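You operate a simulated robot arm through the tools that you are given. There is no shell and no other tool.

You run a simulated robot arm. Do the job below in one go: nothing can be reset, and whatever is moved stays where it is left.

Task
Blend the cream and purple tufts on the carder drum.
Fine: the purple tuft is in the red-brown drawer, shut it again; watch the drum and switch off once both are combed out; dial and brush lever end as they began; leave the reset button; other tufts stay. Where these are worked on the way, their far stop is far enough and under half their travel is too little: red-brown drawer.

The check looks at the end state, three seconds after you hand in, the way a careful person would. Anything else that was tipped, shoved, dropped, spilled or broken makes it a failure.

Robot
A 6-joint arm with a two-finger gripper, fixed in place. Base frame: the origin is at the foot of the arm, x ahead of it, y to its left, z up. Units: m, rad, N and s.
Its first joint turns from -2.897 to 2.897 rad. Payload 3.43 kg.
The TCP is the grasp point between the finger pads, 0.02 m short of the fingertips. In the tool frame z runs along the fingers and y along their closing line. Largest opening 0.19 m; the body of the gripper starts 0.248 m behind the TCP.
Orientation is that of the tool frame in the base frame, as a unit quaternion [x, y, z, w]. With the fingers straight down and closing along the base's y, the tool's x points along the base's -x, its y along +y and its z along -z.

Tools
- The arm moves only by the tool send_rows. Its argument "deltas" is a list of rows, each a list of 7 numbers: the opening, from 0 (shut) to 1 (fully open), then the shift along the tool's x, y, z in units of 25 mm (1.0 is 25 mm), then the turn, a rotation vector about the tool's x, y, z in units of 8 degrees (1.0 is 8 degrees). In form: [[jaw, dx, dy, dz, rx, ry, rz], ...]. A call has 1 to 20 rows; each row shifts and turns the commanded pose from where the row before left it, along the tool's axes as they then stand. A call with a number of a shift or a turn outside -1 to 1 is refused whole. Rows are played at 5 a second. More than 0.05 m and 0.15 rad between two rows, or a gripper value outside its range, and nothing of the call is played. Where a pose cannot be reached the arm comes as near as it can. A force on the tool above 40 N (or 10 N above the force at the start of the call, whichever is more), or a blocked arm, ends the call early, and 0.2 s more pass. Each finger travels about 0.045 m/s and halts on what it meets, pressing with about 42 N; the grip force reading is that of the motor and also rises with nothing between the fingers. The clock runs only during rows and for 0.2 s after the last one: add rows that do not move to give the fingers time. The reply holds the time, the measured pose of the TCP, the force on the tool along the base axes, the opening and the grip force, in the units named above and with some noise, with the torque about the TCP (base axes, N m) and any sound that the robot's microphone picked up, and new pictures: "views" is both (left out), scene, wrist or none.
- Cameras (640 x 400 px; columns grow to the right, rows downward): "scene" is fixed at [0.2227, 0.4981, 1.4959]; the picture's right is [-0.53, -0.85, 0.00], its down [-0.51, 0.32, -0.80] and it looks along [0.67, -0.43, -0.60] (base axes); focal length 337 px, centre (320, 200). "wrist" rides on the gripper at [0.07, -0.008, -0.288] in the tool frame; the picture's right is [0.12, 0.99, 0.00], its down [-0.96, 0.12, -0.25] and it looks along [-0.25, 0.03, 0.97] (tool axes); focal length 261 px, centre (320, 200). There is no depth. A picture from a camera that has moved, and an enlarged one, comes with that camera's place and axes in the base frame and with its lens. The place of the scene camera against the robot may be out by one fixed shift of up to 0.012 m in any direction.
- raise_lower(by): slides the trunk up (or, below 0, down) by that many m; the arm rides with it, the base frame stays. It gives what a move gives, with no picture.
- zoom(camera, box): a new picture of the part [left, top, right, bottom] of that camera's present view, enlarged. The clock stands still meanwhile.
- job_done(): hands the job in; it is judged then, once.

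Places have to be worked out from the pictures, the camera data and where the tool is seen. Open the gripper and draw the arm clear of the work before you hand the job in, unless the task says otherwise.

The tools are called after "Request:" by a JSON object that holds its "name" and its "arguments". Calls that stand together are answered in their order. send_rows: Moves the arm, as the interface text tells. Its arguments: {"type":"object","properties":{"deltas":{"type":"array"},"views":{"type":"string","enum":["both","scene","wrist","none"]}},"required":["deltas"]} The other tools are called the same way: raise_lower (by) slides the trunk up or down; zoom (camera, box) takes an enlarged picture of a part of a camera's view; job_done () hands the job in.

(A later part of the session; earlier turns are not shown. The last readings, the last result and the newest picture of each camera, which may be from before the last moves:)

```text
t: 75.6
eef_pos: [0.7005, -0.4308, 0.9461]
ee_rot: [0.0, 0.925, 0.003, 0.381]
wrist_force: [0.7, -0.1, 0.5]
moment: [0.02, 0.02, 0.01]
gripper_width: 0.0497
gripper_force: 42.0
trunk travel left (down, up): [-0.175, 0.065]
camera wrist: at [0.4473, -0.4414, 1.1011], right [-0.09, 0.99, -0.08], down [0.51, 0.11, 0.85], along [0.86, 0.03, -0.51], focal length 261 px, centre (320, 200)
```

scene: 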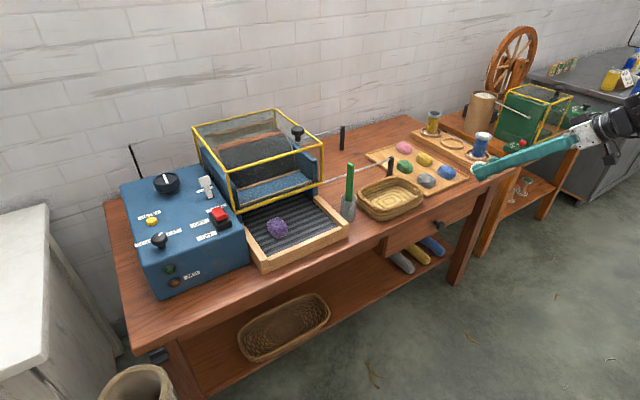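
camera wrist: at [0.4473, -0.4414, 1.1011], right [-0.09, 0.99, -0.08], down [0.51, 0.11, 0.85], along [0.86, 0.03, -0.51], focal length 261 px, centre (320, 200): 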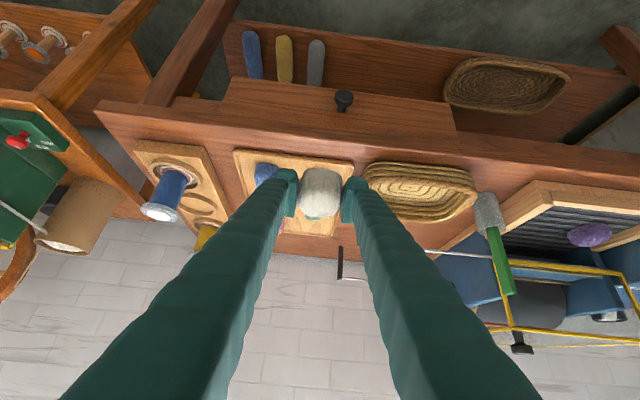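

Holding well. I move along +y in front of the table toward the feed tray, nudging slightly forward to x≈0.72 (brush handle stands at x≈0.92).

Request:
{"name": "send_rows", "arguments": {"deltas": [[0.1, -0.03, 1, 0.03, 0, 0, 0], [0.1, -0.03, 1, 0.03, 0, 0, 0], [0.1, -0.03, 1, 0.03, 0, 0, 0], [0.1, -0.03, 1, 0.03, 0, 0, 0], [0.1, -0.03, 1, 0.03, 0, 0, 0], [0.1, -0.03, 1, 0.03, 0, 0, 0], [0.1, -0.03, 1, 0.03, 0, 0, 0], [0.1, -0.03, 1, 0.03, 0, 0, 0], [0.1, -0.03, 1, 0.03, 0, 0, 0], [0.1, -0.03, 1, 0.03, 0, 0, 0], [0.1, -0.03, 1, 0.03, 0, 0, 0], [0.1, -0.03, 1, 0.03, 0, 0, 0], [0.1, -0.03, 1, 0.03, 0, 0, 0], [0.1, -0.03, 1, 0.03, 0, 0, 0], [0.1, -0.03, 1, 0.03, 0, 0, 0], [0.1, -0.03, 1, 0.03, 0, 0, 0], [0.1, -0.03, 1, 0.03, 0, 0, 0], [0.1, -0.03, 1, 0.03, 0, 0, 0], [0.1, -0.03, 1, 0.03, 0, 0, 0], [0.1, -0.03, 1, 0.03, 0, 0, 0]], "views": "both"}}

```text
t: 79.8
eef_pos: [0.722, 0.0696, 0.9498]
ee_rot: [0.0, 0.924, 0.002, 0.382]
wrist_force: [0.3, -1.3, -0.1]
moment: [0.05, -0.01, 0.03]
gripper_width: 0.0497
gripper_force: 42.3
trunk travel left (down, up): [-0.175, 0.065]
camera wrist: at [0.4684, 0.0604, 1.1034], right [-0.09, 0.99, -0.08], down [0.51, 0.11, 0.85], along [0.86, 0.03, -0.51], focal length 261 px, centre (320, 200)
```

scene: 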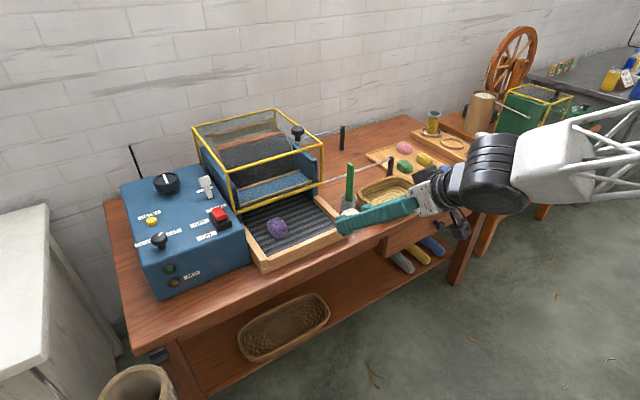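
wrist: 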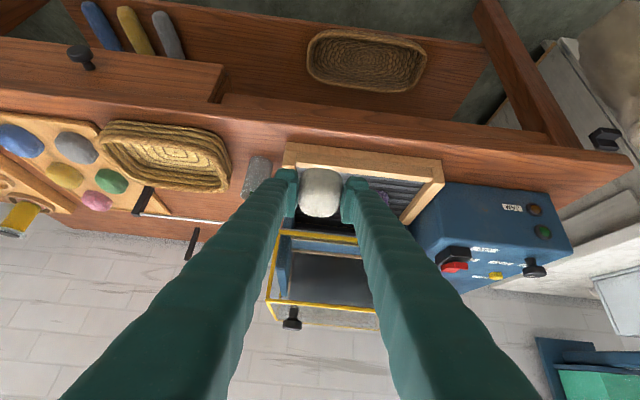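

Next I shift to y≈0.10 and move forward over the belt to x≈0.94, coming down to z≈0.89.

Request:
{"name": "send_rows", "arguments": {"deltas": [[0.1, 0, 0.6, 0, 0, 0, 0], [0.1, 0, 0.6, 0, 0, 0, 0], [0.1, -0.5, 0, 0.872, 0, 0, 0], [0.1, -0.5, 0, 0.872, 0, 0, 0], [0.1, -0.5, 0, 0.872, 0, 0, 0], [0.1, -0.5, 0, 0.872, 0, 0, 0], [0.1, -0.5, 0, 0.872, 0, 0, 0], [0.1, -0.5, 0, 0.872, 0, 0, 0], [0.1, -0.5, 0, 0.872, 0, 0, 0], [0.1, -0.5, 0, 0.872, 0, 0, 0], [0.1, -0.5, 0, 0.872, 0, 0, 0]], "views": "both"}}

Request:
{"name": "zoom", "arguments": {"camera": "scene", "box": [230, 170, 370, 270]}}

Request:
{"name": "zoom", "arguments": {"camera": "wrist", "box": [220, 90, 440, 230]}}

```text
t: 82.2
eef_pos: [0.9391, 0.0995, 0.8904]
ee_rot: [0.0, 0.924, 0.002, 0.382]
wrist_force: [-0.1, 0.5, 0.5]
moment: [-0.01, 0.03, -0.01]
gripper_width: 0.0495
gripper_force: 42.3
trunk travel left (down, up): [-0.175, 0.065]
camera wrist: at [0.6873, 0.0906, 1.0442], right [-0.09, 0.99, -0.08], down [0.51, 0.11, 0.85], along [0.86, 0.03, -0.51], focal length 261 px, centre (320, 200)
```

scene: 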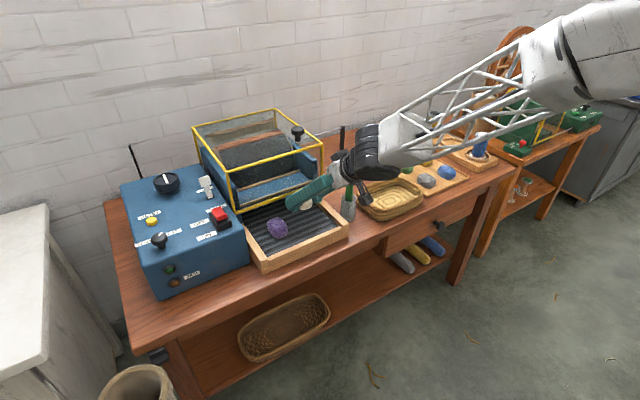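
wrist: 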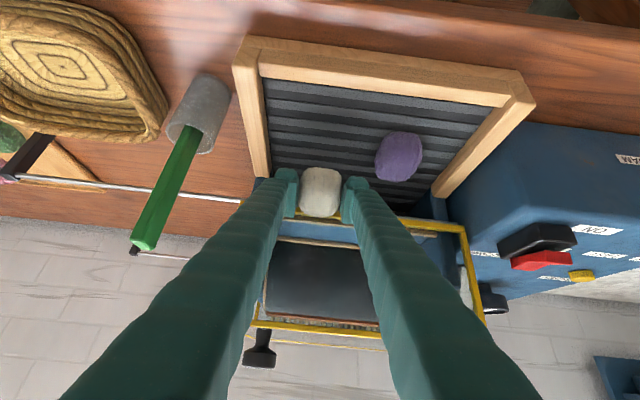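

```text
4.00 times, centred on (300, 220) of scene
camera zoom: at [0.2227, 0.4981, 1.4959], right [-0.53, -0.85, 0.0], down [-0.51, 0.32, -0.8], along [0.67, -0.43, -0.6], focal length 1347 px, centre (400, 120)
```

zoom: 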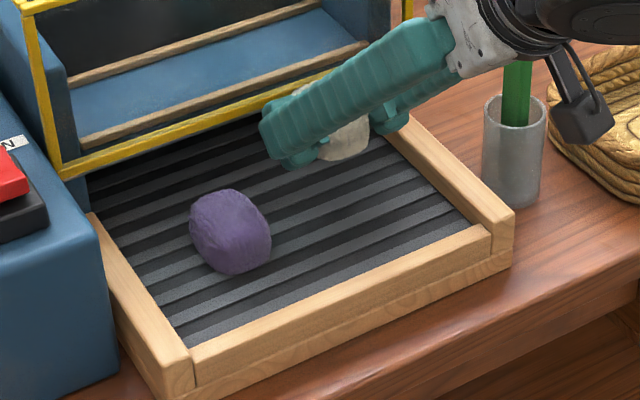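

```text
2.86 times, centred on (330, 160) of wrist
camera zoom: at [0.6873, 0.0906, 1.0442], right [-0.09, 0.99, -0.08], down [0.51, 0.11, 0.85], along [0.86, 0.03, -0.51], focal length 745 px, centre (291, 314)
```

zoom: 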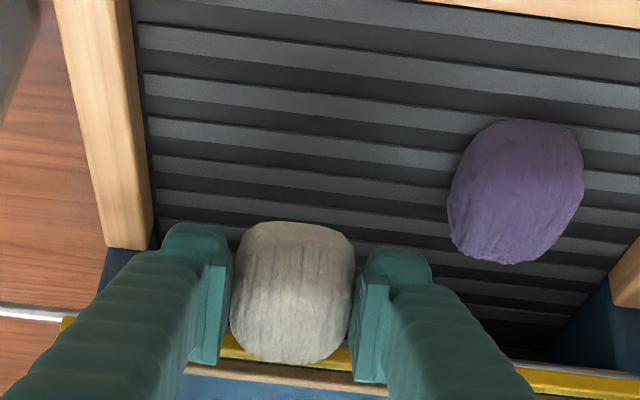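

The cream tuft hangs beside the purple with clear space from it and the rim. I lower toward the belt to z≈0.838.

Request:
{"name": "send_rows", "arguments": {"deltas": [[0.1, 0.49, 0, 0.49, 0, 0, 0], [0.1, 0.49, 0, 0.49, 0, 0, 0], [0.1, 0.49, 0, 0.49, 0, 0, 0], [0.1, 0, 0, 0, 0, 0, 0]], "views": "both"}}

Request:
{"name": "zoom", "arguments": {"camera": "wrist", "box": [220, 90, 440, 230]}}

Request:
{"name": "zoom", "arguments": {"camera": "scene", "box": [240, 180, 340, 250]}}

```text
t: 83.2
eef_pos: [0.9403, 0.0998, 0.8399]
ee_rot: [0.001, 0.925, 0.001, 0.381]
wrist_force: [0.1, -0.5, 0.2]
moment: [0.02, -0.01, 0.0]
gripper_width: 0.0495
gripper_force: 41.8
trunk travel left (down, up): [-0.175, 0.065]
camera wrist: at [0.6872, 0.091, 0.9923], right [-0.09, 0.99, -0.08], down [0.51, 0.11, 0.85], along [0.86, 0.03, -0.51], focal length 261 px, centre (320, 200)
```

scene: 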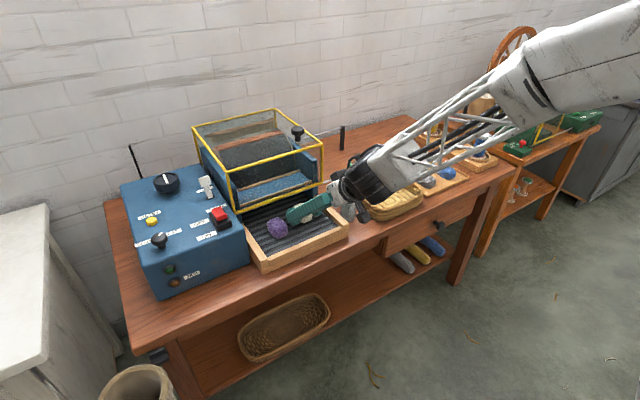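
wrist: 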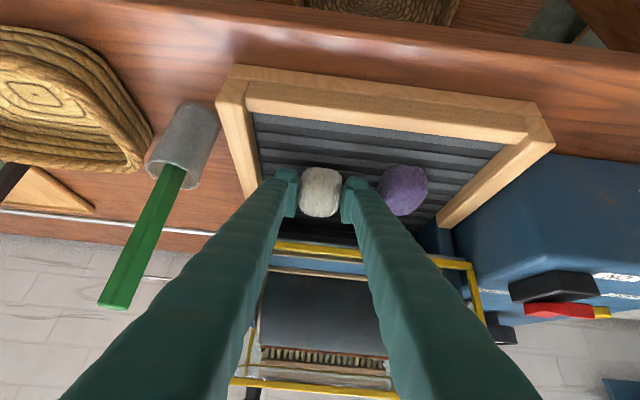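

```text
2.86 times, centred on (330, 160) of wrist
camera zoom: at [0.6872, 0.091, 0.9923], right [-0.09, 0.99, -0.08], down [0.51, 0.11, 0.85], along [0.86, 0.03, -0.51], focal length 745 px, centre (291, 314)
```

zoom: 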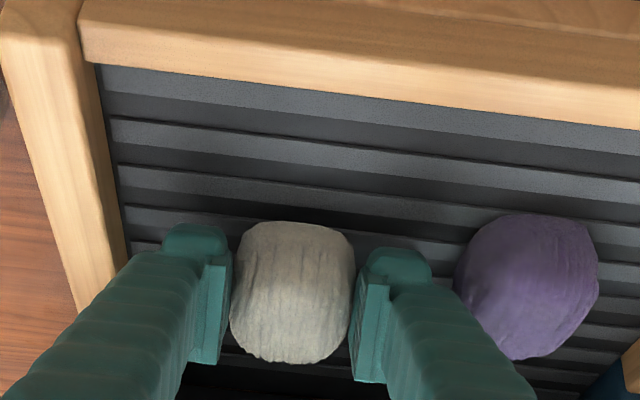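

```text
5.71 times, centred on (290, 215) of scene
camera zoom: at [0.2227, 0.4981, 1.4959], right [-0.53, -0.85, 0.0], down [-0.51, 0.32, -0.8], along [0.67, -0.43, -0.6], focal length 1925 px, centre (491, 114)
```

zoom: 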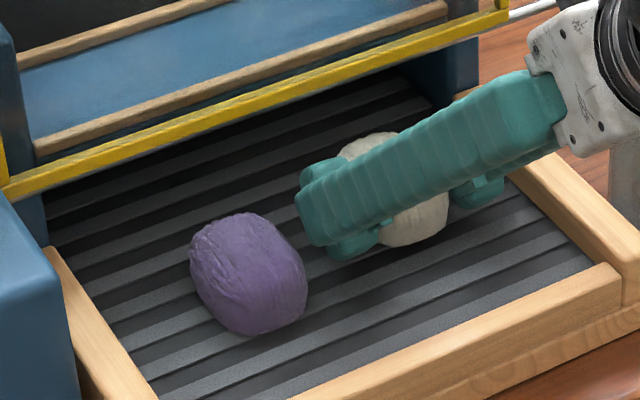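

Space beside the purple is snug, so I shift the cream 20 mm nearer and 4 mm to −y, lower 8 mm, and read the force.

Request:
{"name": "send_rows", "arguments": {"deltas": [[0.1, 0.4, -0.08, -0.4, 0, 0, 0], [0.1, 0.16, -0.08, -0.16, 0, 0, 0], [0.1, 0.115, 0, 0.115, 0, 0, 0], [0.1, 0.115, 0, 0.115, 0, 0, 0], [0.1, 0, 0, 0, 0, 0, 0]], "views": "wrist"}}

Request:
{"name": "zoom", "arguments": {"camera": "wrist", "box": [220, 90, 440, 230]}}

```text
t: 84.4
eef_pos: [0.9198, 0.0959, 0.8298]
ee_rot: [0.0, 0.924, 0.002, 0.383]
wrist_force: [-0.2, -0.6, 2.0]
moment: [-0.06, -0.1, -0.02]
gripper_width: 0.0494
gripper_force: 42.1
trunk travel left (down, up): [-0.175, 0.065]
camera wrist: at [0.6669, 0.0868, 0.9839], right [-0.09, 0.99, -0.08], down [0.51, 0.11, 0.85], along [0.86, 0.03, -0.51], focal length 261 px, centre (320, 200)
```

wrist: 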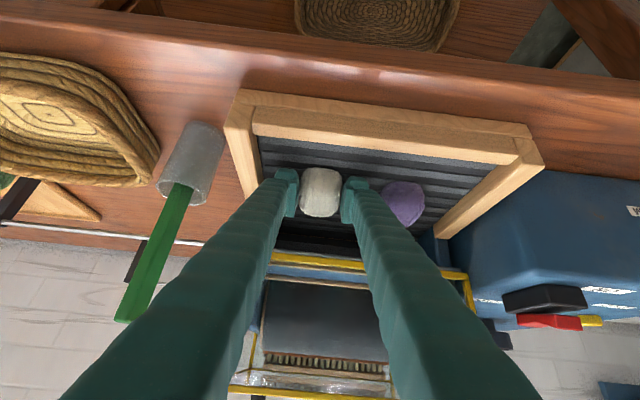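

```text
2.86 times, centred on (330, 160) of wrist
camera zoom: at [0.6669, 0.0868, 0.9839], right [-0.09, 0.99, -0.08], down [0.51, 0.11, 0.85], along [0.86, 0.03, -0.51], focal length 745 px, centre (291, 314)
```

zoom: 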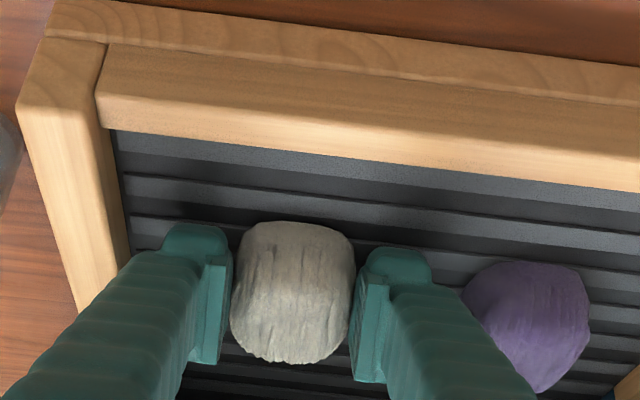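

Light contact (2 N up) shows the cream tuft is on the belt. I open by about 5 mm per side and check the release before lifting.

Request:
{"name": "send_rows", "arguments": {"deltas": [[0.315, 0, 0, 0, 0, 0, 0], [0.315, 0, 0, 0, 0, 0, 0], [0.315, 0, 0, 0, 0, 0, 0]], "views": "both"}}

Request:
{"name": "zoom", "arguments": {"camera": "wrist", "box": [220, 90, 440, 230]}}

Request:
{"name": "zoom", "arguments": {"camera": "scene", "box": [240, 180, 340, 250]}}

```text
t: 85.2
eef_pos: [0.92, 0.0956, 0.8289]
ee_rot: [0.0, 0.924, 0.002, 0.381]
wrist_force: [-0.2, 0.2, -0.5]
moment: [-0.02, 0.02, 0.0]
gripper_width: 0.0598
gripper_force: 0.1
trunk travel left (down, up): [-0.175, 0.065]
camera wrist: at [0.6669, 0.0868, 0.9837], right [-0.09, 0.99, -0.08], down [0.51, 0.11, 0.85], along [0.86, 0.03, -0.51], focal length 261 px, centre (320, 200)
```

scene: 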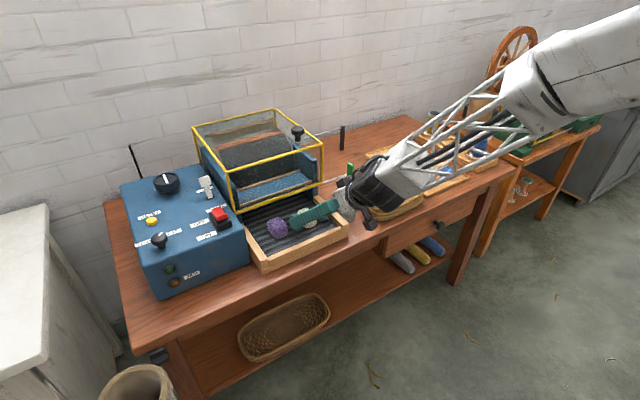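
wrist: 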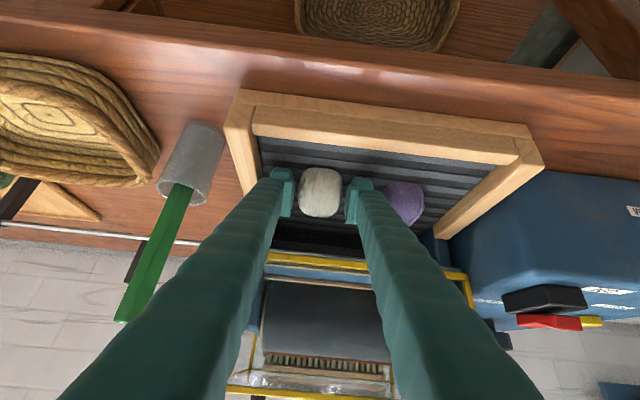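

```text
2.86 times, centred on (330, 160) of wrist
camera zoom: at [0.6669, 0.0868, 0.9837], right [-0.09, 0.99, -0.08], down [0.51, 0.11, 0.85], along [0.86, 0.03, -0.51], focal length 745 px, centre (291, 314)
```

zoom: 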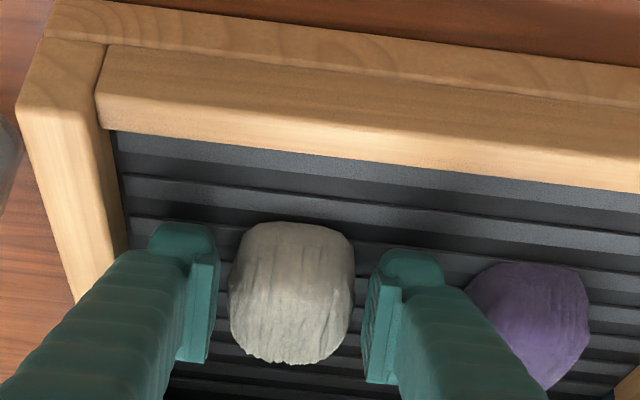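

```text
5.71 times, centred on (290, 215) of scene
camera zoom: at [0.2227, 0.4981, 1.4959], right [-0.53, -0.85, 0.0], down [-0.51, 0.32, -0.8], along [0.67, -0.43, -0.6], focal length 1925 px, centre (491, 114)
```

zoom: 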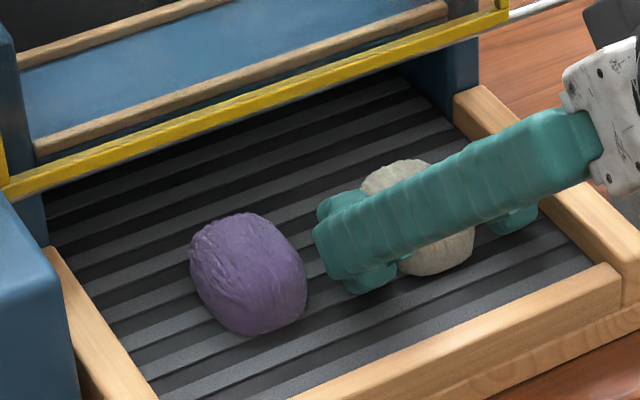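

Released cleanly: cream and purple lie side by side on the belt. From two wrist views the rocker's ON end is at about (0.928, 0.349, 0.946) and its OFF end at (0.978, 0.351, 0.939). I lift straight up to z≈0.99, then go sideways toward the switch while closing the fingers.

Request:
{"name": "send_rows", "arguments": {"deltas": [[0.315, -0.3, 0, -0.3, 0, 0, 0], [0.315, -0.5, 0, -0.5, 0, 0, 0], [0.315, -0.5, 0, -0.5, 0, 0, 0], [0.315, -0.5, 0, -0.5, 0, 0, 0], [0.315, -0.5, 0, -0.5, 0, 0, 0], [0.315, -0.5, 0, -0.5, 0, 0, 0], [0.315, -0.5, 0, -0.5, 0, 0, 0], [0.315, -0.5, 0, -0.5, 0, 0, 0], [0.315, -0.5, 0, -0.5, 0, 0, 0], [0.315, -0.5, 0, -0.5, 0, 0, 0], [0.0, 0, 0.9, 0, 0, 0, 0], [0.0, 0, 0.9, 0, 0, 0, 0], [0.0, 0, 0.9, 0, 0, 0, 0], [0.0, 0, 0.9, 0, 0, 0, 0], [0.0, 0, 0.9, 0, 0, 0, 0]], "views": "both"}}

Request:
{"name": "zoom", "arguments": {"camera": "scene", "box": [190, 90, 370, 280]}}

```text
t: 88.4
eef_pos: [0.9199, 0.2096, 1.0012]
ee_rot: [0.0, 0.925, 0.002, 0.381]
wrist_force: [0.3, -0.1, 0.2]
moment: [0.02, 0.03, 0.07]
gripper_width: 0.0004
gripper_force: 34.5
trunk travel left (down, up): [-0.175, 0.065]
camera wrist: at [0.6676, 0.1999, 1.1541], right [-0.09, 0.99, -0.08], down [0.51, 0.11, 0.85], along [0.86, 0.03, -0.51], focal length 261 px, centre (320, 200)
```

scene: 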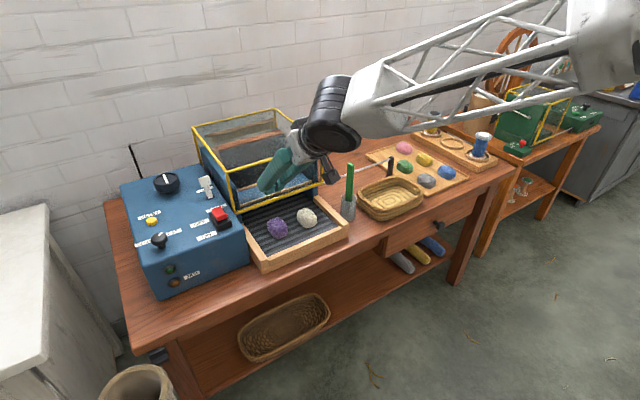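
wrist: 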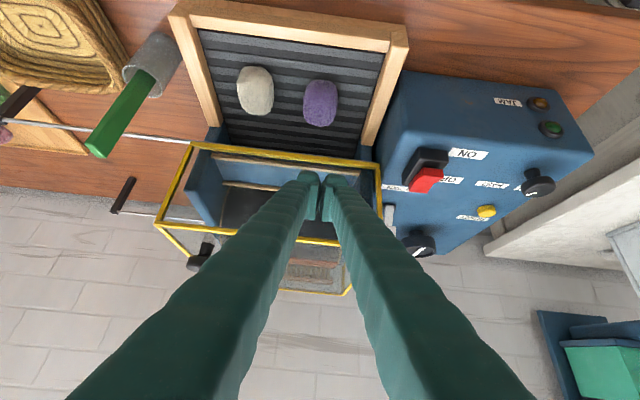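

```text
2.11 times, centred on (280, 185) of scene
camera zoom: at [0.2227, 0.4981, 1.4959], right [-0.53, -0.85, 0.0], down [-0.51, 0.32, -0.8], along [0.67, -0.43, -0.6], focal length 709 px, centre (404, 232)
```

zoom: 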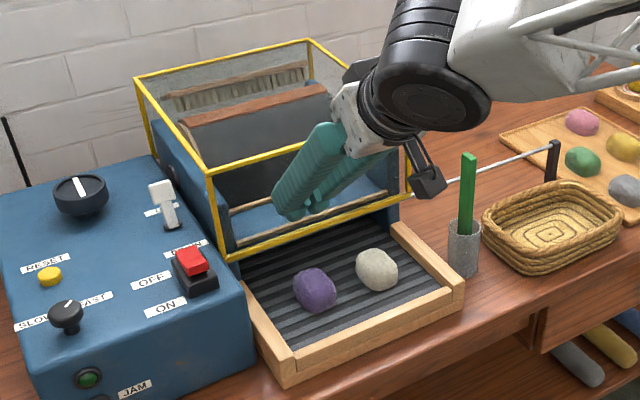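

Both tufts lie on the belt. I continue to y≈0.34 above the switch at the same height and take a closer look at the rocker.

Request:
{"name": "send_rows", "arguments": {"deltas": [[0.0, 0, 0.9, 0, 0, 0, 0], [0.0, 0, 0.9, 0, 0, 0, 0], [0.0, 0, 0.9, 0, 0, 0, 0], [0.0, 0, 0.9, 0, 0, 0, 0], [0.0, 0, 0.9, 0, 0, 0, 0], [0.0, 0, 0.9, 0, 0, 0, 0], [0.0, 0, 0, 0, 0, 0, 0]], "views": "both"}}

Request:
{"name": "zoom", "arguments": {"camera": "wrist", "box": [230, 110, 410, 220]}}

Request:
{"name": "zoom", "arguments": {"camera": "scene", "box": [180, 150, 280, 240]}}

```text
t: 90.0
eef_pos: [0.9205, 0.3447, 1.0012]
ee_rot: [0.0, 0.924, 0.002, 0.382]
wrist_force: [0.4, -0.5, 0.4]
moment: [-0.01, -0.03, 0.05]
gripper_width: 0.0
gripper_force: 34.0
trunk travel left (down, up): [-0.175, 0.065]
camera wrist: at [0.668, 0.3342, 1.1543], right [-0.09, 0.99, -0.08], down [0.51, 0.11, 0.85], along [0.86, 0.03, -0.51], focal length 261 px, centre (320, 200)
```

scene: 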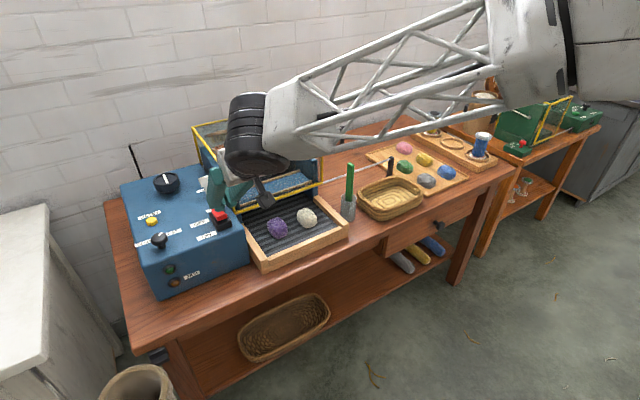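
wrist: 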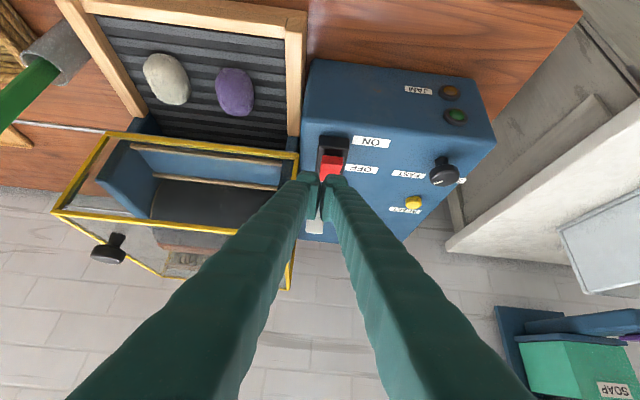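

```text
3.56 times, centred on (320, 165) of wrist
camera zoom: at [0.668, 0.3342, 1.1543], right [-0.09, 0.99, -0.08], down [0.51, 0.11, 0.85], along [0.86, 0.03, -0.51], focal length 927 px, centre (320, 324)
```

zoom: 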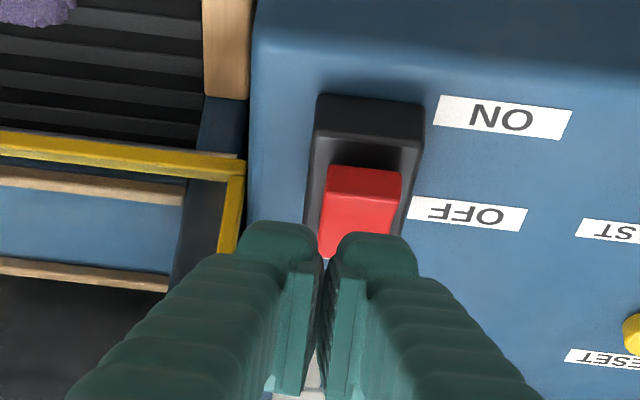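

```text
4.44 times, centred on (230, 195) of scene
camera zoom: at [0.2227, 0.4981, 1.4959], right [-0.53, -0.85, 0.0], down [-0.51, 0.32, -0.8], along [0.67, -0.43, -0.6], focal length 1497 px, centre (720, 222)
```

zoom: 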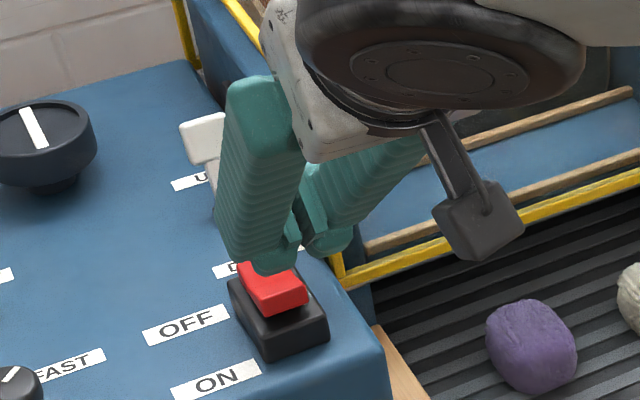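

The rocker cap centre is at y≈0.355, with its ON edge at x≈0.927. I move to just above the ON end (x 0.936, y 0.355) with the tips about 6 mm above it.

Request:
{"name": "send_rows", "arguments": {"deltas": [[0.0, 0.06, 0.2, 0.5, 0, 0, 0], [0.0, 0.06, 0.2, 0.5, 0, 0, 0], [0.0, 0, 0, 0, 0, 0, 0]], "views": "both"}}

Request:
{"name": "zoom", "arguments": {"camera": "wrist", "box": [230, 110, 410, 220]}}

Request:
{"name": "zoom", "arguments": {"camera": "scene", "box": [195, 185, 255, 235]}}

```text
t: 90.8
eef_pos: [0.936, 0.3544, 0.9808]
ee_rot: [0.0, 0.924, 0.001, 0.382]
wrist_force: [-0.8, 0.2, 0.3]
moment: [0.0, -0.01, 0.03]
gripper_width: 0.0
gripper_force: 34.9
trunk travel left (down, up): [-0.175, 0.065]
camera wrist: at [0.683, 0.3443, 1.1344], right [-0.09, 0.99, -0.08], down [0.51, 0.11, 0.85], along [0.86, 0.03, -0.51], focal length 261 px, centre (320, 200)
```

scene: 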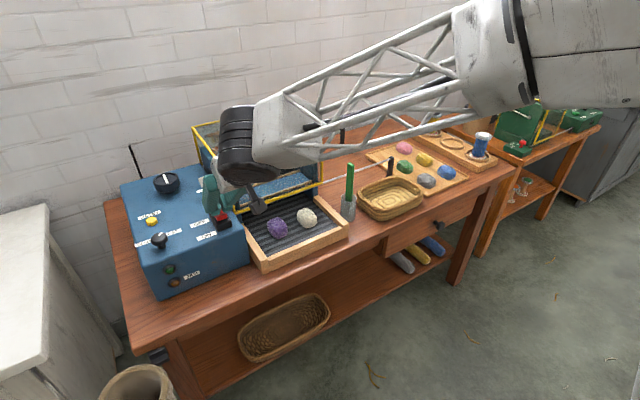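
wrist: 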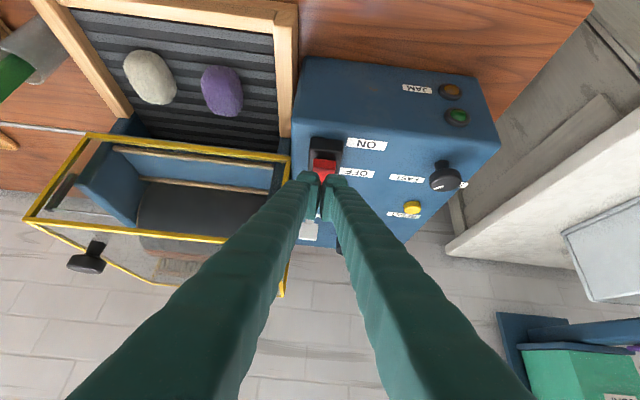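

```text
3.56 times, centred on (320, 165) of wrist
camera zoom: at [0.683, 0.3443, 1.1344], right [-0.09, 0.99, -0.08], down [0.51, 0.11, 0.85], along [0.86, 0.03, -0.51], focal length 927 px, centre (320, 324)
```

zoom: 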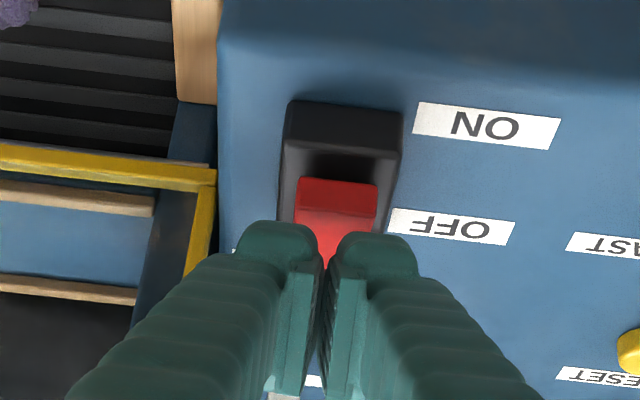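

```text
8.00 times, centred on (225, 210) of scene
camera zoom: at [0.2227, 0.4981, 1.4959], right [-0.53, -0.85, 0.0], down [-0.51, 0.32, -0.8], along [0.67, -0.43, -0.6], focal length 2695 px, centre (1080, 120)
```

zoom: 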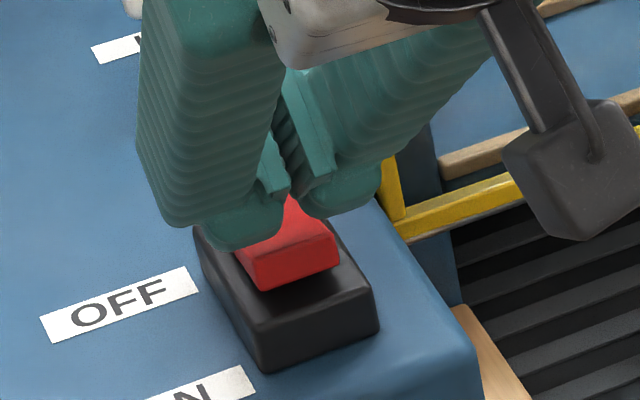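

Tips hover over the ON half of the cap. I press down in 2.5 mm steps and watch the force.

Request:
{"name": "send_rows", "arguments": {"deltas": [[0.0, 0.0705, 0, 0.071, 0, 0, 0], [0.0, 0.0705, 0, 0.071, 0, 0, 0], [0.0, 0.0705, 0, 0.071, 0, 0, 0], [0.0, 0.0705, 0, 0.071, 0, 0, 0]], "views": "both"}}

Request:
{"name": "zoom", "arguments": {"camera": "scene", "box": [195, 185, 255, 235]}}

```text
t: 91.8
eef_pos: [0.9355, 0.3534, 0.9714]
ee_rot: [0.0, 0.925, 0.001, 0.381]
wrist_force: [-0.5, 0.4, 1.6]
moment: [-0.02, 0.03, 0.01]
gripper_width: 0.0002
gripper_force: 34.3
trunk travel left (down, up): [-0.175, 0.065]
camera wrist: at [0.6828, 0.3439, 1.1245], right [-0.09, 0.99, -0.08], down [0.51, 0.11, 0.85], along [0.86, 0.03, -0.51], focal length 261 px, centre (320, 200)
```

scene: 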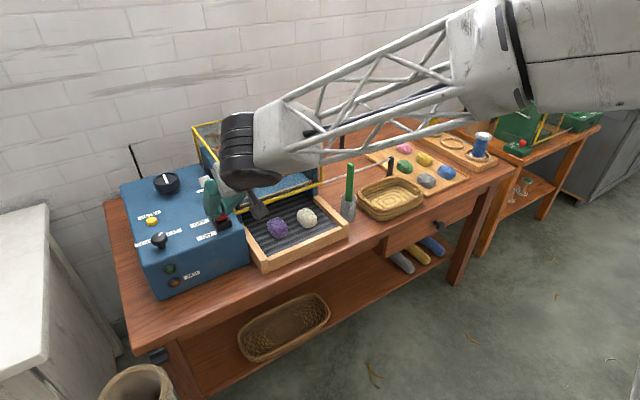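
wrist: 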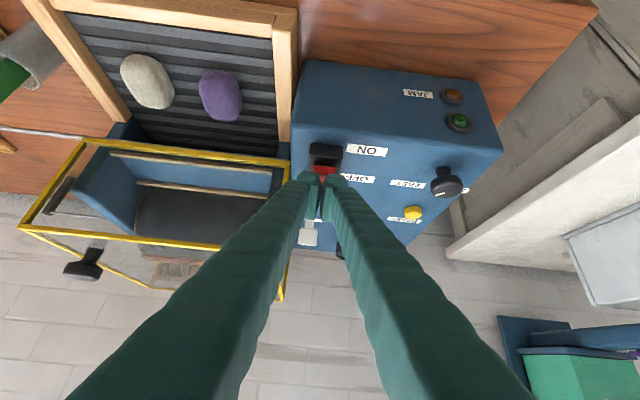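

```text
8.00 times, centred on (225, 210) of scene
camera zoom: at [0.2227, 0.4981, 1.4959], right [-0.53, -0.85, 0.0], down [-0.51, 0.32, -0.8], along [0.67, -0.43, -0.6], focal length 2695 px, centre (1080, 120)
```

zoom: 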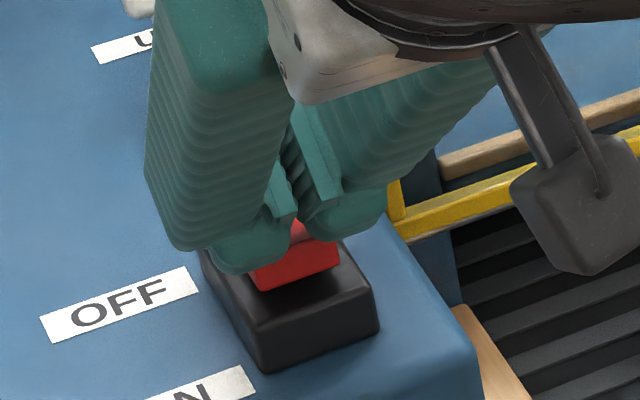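

Only 1.6 N so far. I'll look closely at the switch and lamps to see whether it has flipped.

Request:
{"name": "zoom", "arguments": {"camera": "wrist", "box": [260, 50, 520, 230]}}

Request:
{"name": "zoom", "arguments": {"camera": "scene", "box": [140, 190, 260, 300]}}

```text
2.22 times, centred on (390, 140) of wrist
camera zoom: at [0.6828, 0.3439, 1.1245], right [-0.09, 0.99, -0.08], down [0.51, 0.11, 0.85], along [0.86, 0.03, -0.51], focal length 579 px, centre (164, 333)
```

zoom: 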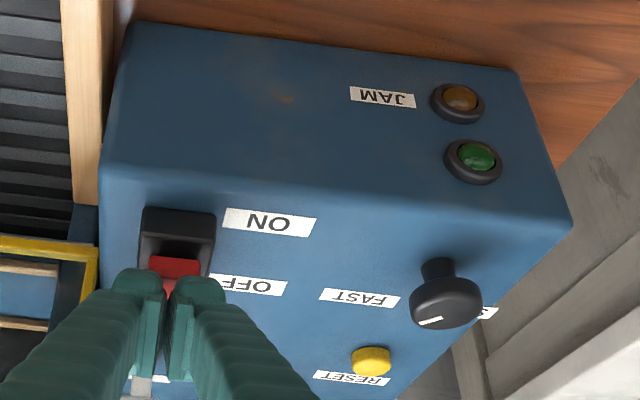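

```text
3.64 times, centred on (200, 245) of scene
camera zoom: at [0.2227, 0.4981, 1.4959], right [-0.53, -0.85, 0.0], down [-0.51, 0.32, -0.8], along [0.67, -0.43, -0.6], focal length 1225 px, centre (756, 36)
```

zoom: 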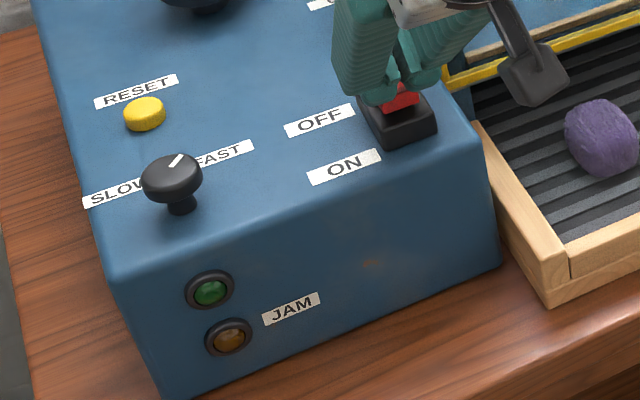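

Not flipped yet: cap's ON end is still raised and the lamps dark. I press further down in 2 mm steps.

Request:
{"name": "send_rows", "arguments": {"deltas": [[0.0, 0.0565, 0, 0.0565, 0, 0, 0], [0.0, 0.0565, 0, 0.0565, 0, 0, 0]], "views": "both"}}

Request:
{"name": "zoom", "arguments": {"camera": "scene", "box": [140, 190, 260, 300]}}

```text
t: 92.4
eef_pos: [0.9358, 0.354, 0.9662]
ee_rot: [0.0, 0.925, 0.003, 0.381]
wrist_force: [-0.8, 0.3, 0.3]
moment: [-0.01, -0.03, 0.0]
gripper_width: 0.0
gripper_force: 34.0
trunk travel left (down, up): [-0.175, 0.065]
camera wrist: at [0.6829, 0.3441, 1.1204], right [-0.09, 0.99, -0.08], down [0.51, 0.11, 0.85], along [0.86, 0.03, -0.51], focal length 261 px, centre (320, 200)
```

scene: 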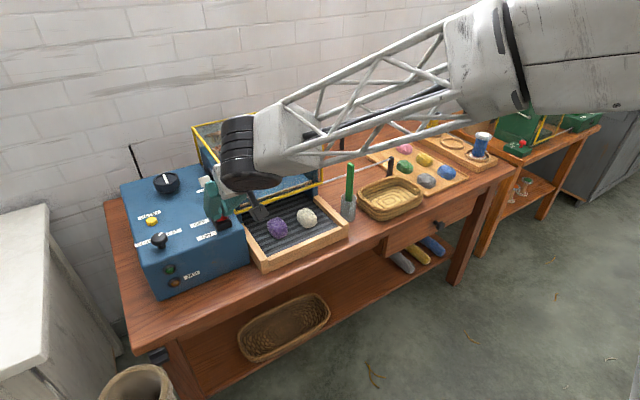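
wrist: 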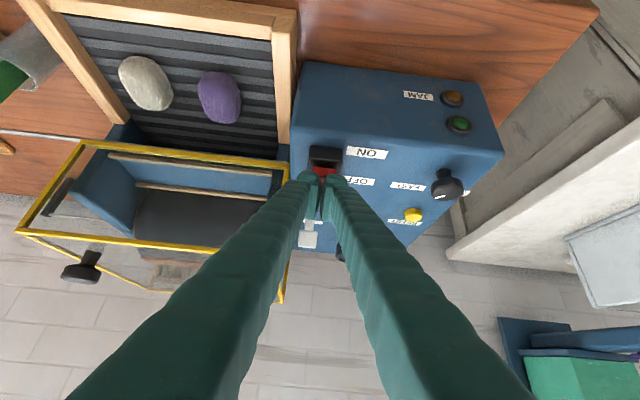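

```text
3.64 times, centred on (200, 245) of scene
camera zoom: at [0.2227, 0.4981, 1.4959], right [-0.53, -0.85, 0.0], down [-0.51, 0.32, -0.8], along [0.67, -0.43, -0.6], focal length 1225 px, centre (756, 36)
```

zoom: 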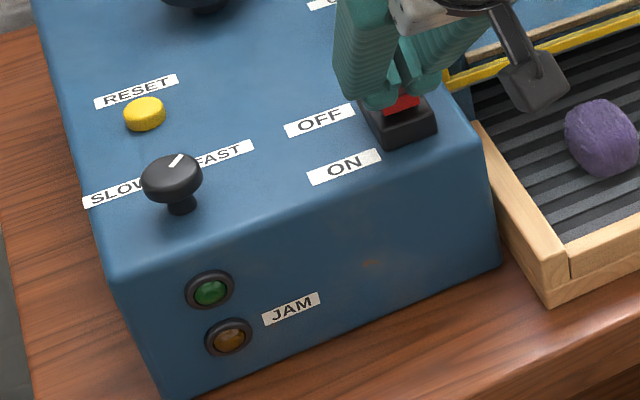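

Still almost no force at tip z≈0.937. I'll zoom tight on the switch to see where the tips are relative to the cap.

Request:
{"name": "zoom", "arguments": {"camera": "scene", "box": [203, 195, 247, 230]}}

Request:
{"name": "zoom", "arguments": {"camera": "wrist", "box": [280, 130, 380, 195]}}

```text
11.43 times, centred on (225, 212) of scene
camera zoom: at [0.2227, 0.4981, 1.4959], right [-0.53, -0.85, 0.0], down [-0.51, 0.32, -0.8], along [0.67, -0.43, -0.6], focal length 3850 px, centre (1406, 57)
```

zoom: 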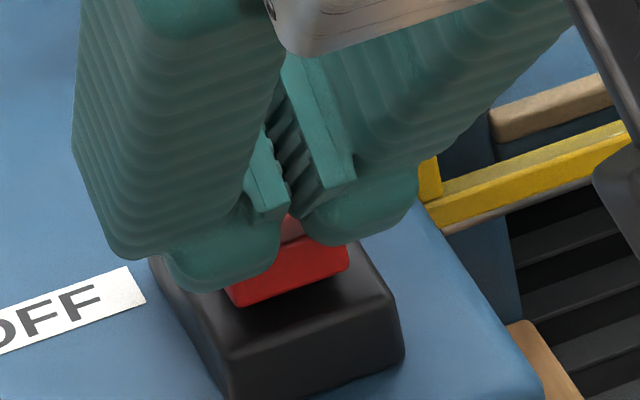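

```text
6.15 times, centred on (330, 162) of wrist
camera zoom: at [0.6829, 0.3441, 1.1204], right [-0.09, 0.99, -0.08], down [0.51, 0.11, 0.85], along [0.86, 0.03, -0.51], focal length 1604 px, centre (258, 431)
```

zoom: 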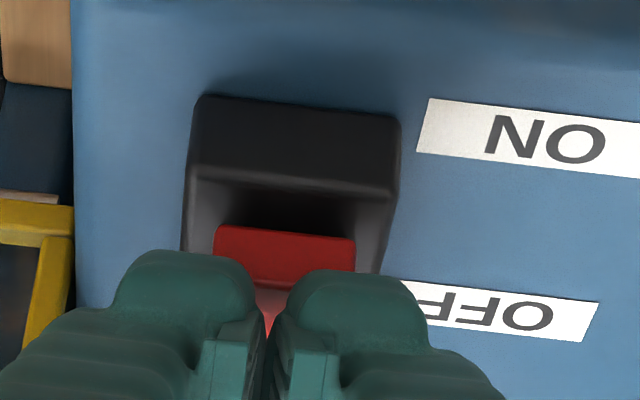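

The rounded tips look to be right at the cap surface. I continue pressing in 2 mm steps.

Request:
{"name": "send_rows", "arguments": {"deltas": [[0.0, 0.0565, 0, 0.0565, 0, 0, 0], [0.0, 0.0565, 0, 0.0565, 0, 0, 0]], "views": "scene"}}

Request:
{"name": "zoom", "arguments": {"camera": "scene", "box": [140, 190, 260, 300]}}

```text
t: 93.0
eef_pos: [0.9342, 0.3529, 0.9611]
ee_rot: [0.0, 0.925, 0.001, 0.381]
wrist_force: [0.2, -0.4, -0.6]
moment: [-0.02, 0.02, 0.01]
gripper_width: 0.0003
gripper_force: 34.0
trunk travel left (down, up): [-0.175, 0.065]
```

scene: 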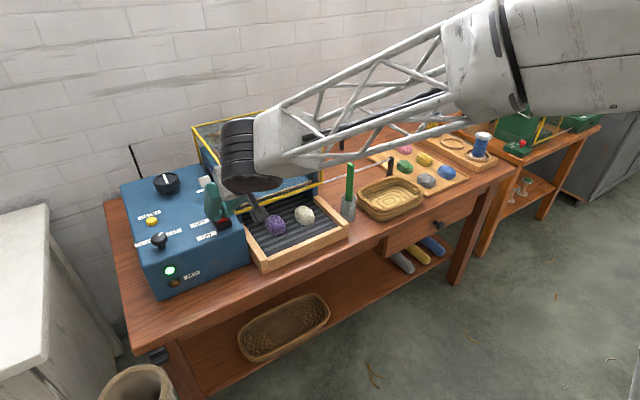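

```text
3.64 times, centred on (200, 245) of scene
camera zoom: at [0.2227, 0.4981, 1.4959], right [-0.53, -0.85, 0.0], down [-0.51, 0.32, -0.8], along [0.67, -0.43, -0.6], focal length 1225 px, centre (756, 36)
```

zoom: 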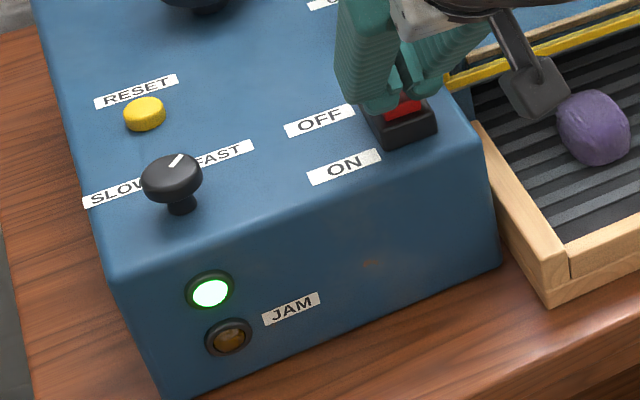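

The green lamp is lit and the belt is moving: the machine is running. I lift off and move the tips over the OFF end so I'm ready, while watching.

Request:
{"name": "send_rows", "arguments": {"deltas": [[0.0, -0.42, 0.03, -0.425, 0, 0, 0], [0.0, -0.667, 0.02, 0.295, 0, 0, 0], [0.0, -0.667, 0, 0.295, 0, 0, 0]], "views": "both"}}

Request:
{"name": "zoom", "arguments": {"camera": "wrist", "box": [0, 30, 320, 300]}}

Request:
{"name": "zoom", "arguments": {"camera": "scene", "box": [150, 100, 350, 290]}}

```text
t: 93.8
eef_pos: [0.9695, 0.3549, 0.9915]
ee_rot: [0.0, 0.924, 0.002, 0.382]
wrist_force: [-0.5, 0.4, -0.5]
moment: [-0.02, 0.01, -0.02]
gripper_width: 0.0
gripper_force: 34.0
trunk travel left (down, up): [-0.175, 0.065]
camera wrist: at [0.7173, 0.3455, 1.1454], right [-0.09, 0.99, -0.08], down [0.51, 0.11, 0.85], along [0.86, 0.03, -0.51], focal length 261 px, centre (320, 200)
```

scene: 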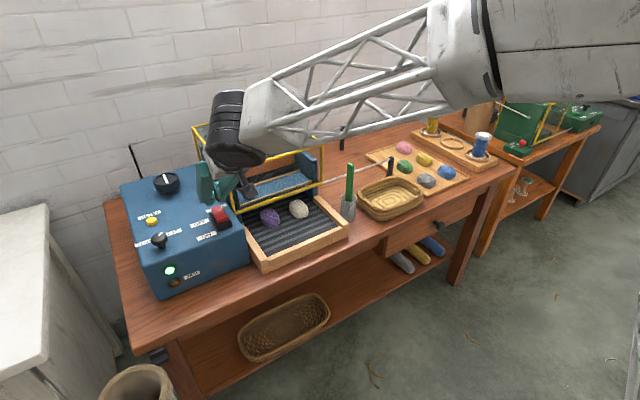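
wrist: 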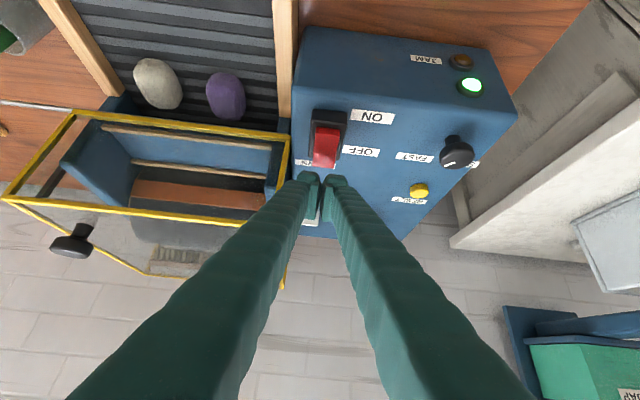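

```text
1.48 times, centred on (160, 165) of wrist
camera zoom: at [0.7173, 0.3455, 1.1454], right [-0.09, 0.99, -0.08], down [0.51, 0.11, 0.85], along [0.86, 0.03, -0.51], focal length 386 px, centre (557, 252)
```

zoom: 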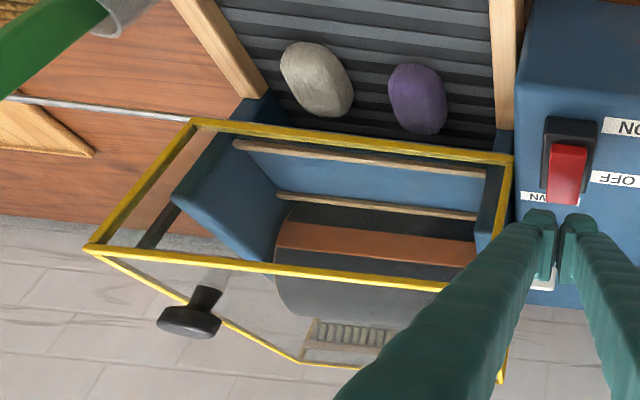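

```text
2.11 times, centred on (250, 195) of scene
camera zoom: at [0.2227, 0.4981, 1.4959], right [-0.53, -0.85, 0.0], down [-0.51, 0.32, -0.8], along [0.67, -0.43, -0.6], focal length 709 px, centre (467, 210)
```

zoom: 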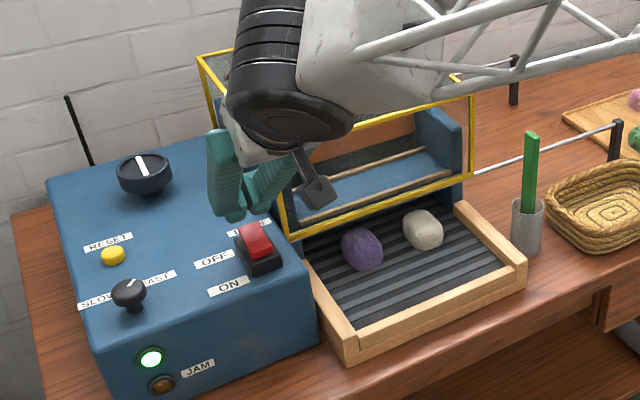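

Drum rotates (the brown strip has moved) and both tufts ride toward it; JAM lamp is dark. I wait in short steps, watching the drum through the wrist camera.

Request:
{"name": "send_rows", "arguments": {"deltas": [[0.0, 0, 0, 0, 0, 0, 0], [0.0, 0, 0, 0, 0, 0, 0], [0.0, 0, 0, 0, 0, 0, 0]], "views": "wrist"}}

Request:
{"name": "zoom", "arguments": {"camera": "wrist", "box": [0, 30, 320, 300]}}

```text
t: 94.6
eef_pos: [0.9689, 0.3537, 0.9899]
ee_rot: [0.0, 0.924, 0.001, 0.381]
wrist_force: [-0.3, 0.0, 0.7]
moment: [-0.02, 0.07, 0.01]
gripper_width: 0.0
gripper_force: 33.8
trunk travel left (down, up): [-0.175, 0.065]
camera wrist: at [0.7174, 0.3453, 1.1449], right [-0.09, 0.99, -0.08], down [0.51, 0.11, 0.85], along [0.86, 0.03, -0.51], focal length 261 px, centre (320, 200)
```

wrist: 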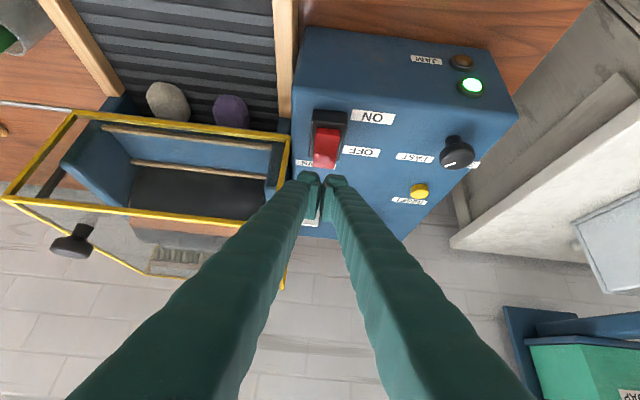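

```text
1.48 times, centred on (160, 165) of wrist
camera zoom: at [0.7174, 0.3453, 1.1449], right [-0.09, 0.99, -0.08], down [0.51, 0.11, 0.85], along [0.86, 0.03, -0.51], focal length 386 px, centre (557, 252)
```

zoom: 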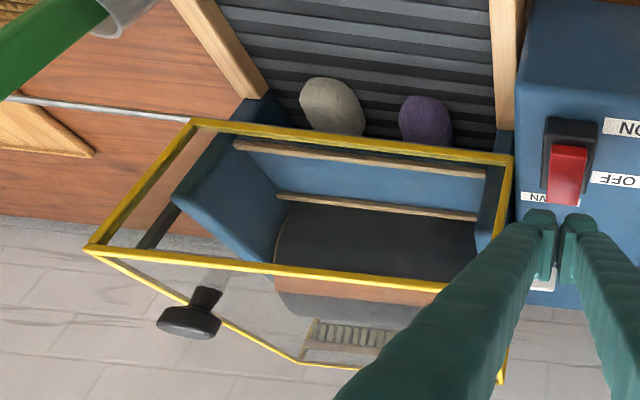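

The tufts are reaching the guard edge. I keep waiting in short steps.

Request:
{"name": "send_rows", "arguments": {"deltas": [[0.0, 0, 0, 0, 0, 0, 0], [0.0, 0, 0, 0, 0, 0, 0], [0.0, 0, 0, 0, 0, 0, 0], [0.0, 0, 0, 0, 0, 0, 0]], "views": "wrist"}}

Request:
{"name": "zoom", "arguments": {"camera": "wrist", "box": [0, 30, 320, 300]}}

```text
t: 95.6
eef_pos: [0.9709, 0.3545, 0.9907]
ee_rot: [0.0, 0.924, 0.001, 0.381]
wrist_force: [-0.3, -0.1, -0.7]
moment: [-0.01, -0.01, -0.01]
gripper_width: 0.0003
gripper_force: 33.7
trunk travel left (down, up): [-0.175, 0.065]
camera wrist: at [0.7174, 0.3453, 1.1449], right [-0.09, 0.99, -0.08], down [0.51, 0.11, 0.85], along [0.86, 0.03, -0.51], focal length 261 px, centre (320, 200)
```

wrist: 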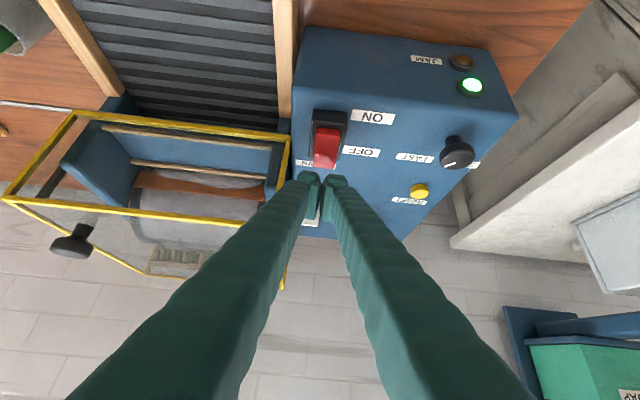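

```text
1.48 times, centred on (160, 165) of wrist
camera zoom: at [0.7174, 0.3453, 1.1449], right [-0.09, 0.99, -0.08], down [0.51, 0.11, 0.85], along [0.86, 0.03, -0.51], focal length 386 px, centre (557, 252)
```

zoom: 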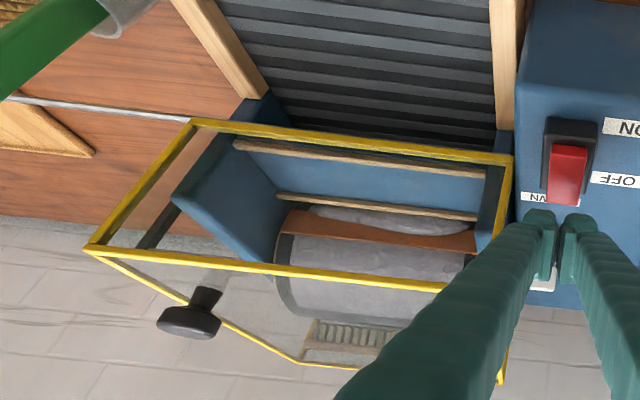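

Both tufts have gone in and the drum now carries a pale fibre layer. I'll look closely at how blended it is.

Request:
{"name": "zoom", "arguments": {"camera": "wrist", "box": [110, 110, 290, 290]}}

Request:
{"name": "zoom", "arguments": {"camera": "scene", "box": [180, 100, 360, 260]}}

```text
2.22 times, centred on (200, 200) of wrist
camera zoom: at [0.7174, 0.3453, 1.1449], right [-0.09, 0.99, -0.08], down [0.51, 0.11, 0.85], along [0.86, 0.03, -0.51], focal length 579 px, centre (587, 200)
```

zoom: 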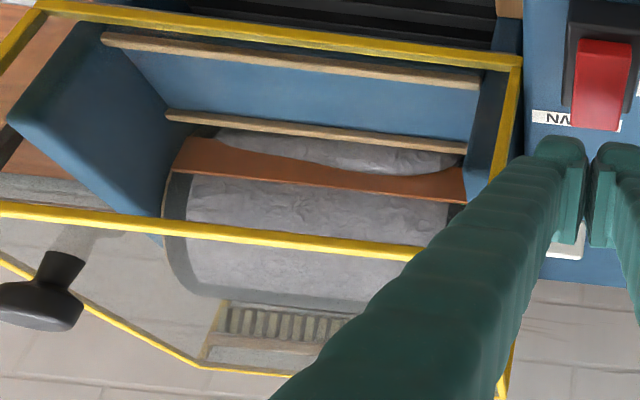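

```text
2.50 times, centred on (270, 180) of scene
camera zoom: at [0.2227, 0.4981, 1.4959], right [-0.53, -0.85, 0.0], down [-0.51, 0.32, -0.8], along [0.67, -0.43, -0.6], focal length 842 px, centre (445, 250)
```

zoom: 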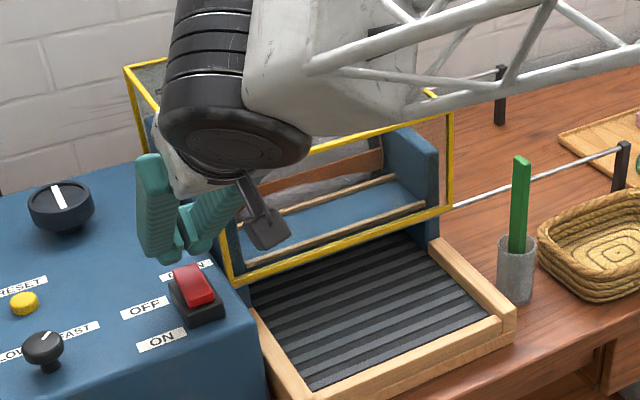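

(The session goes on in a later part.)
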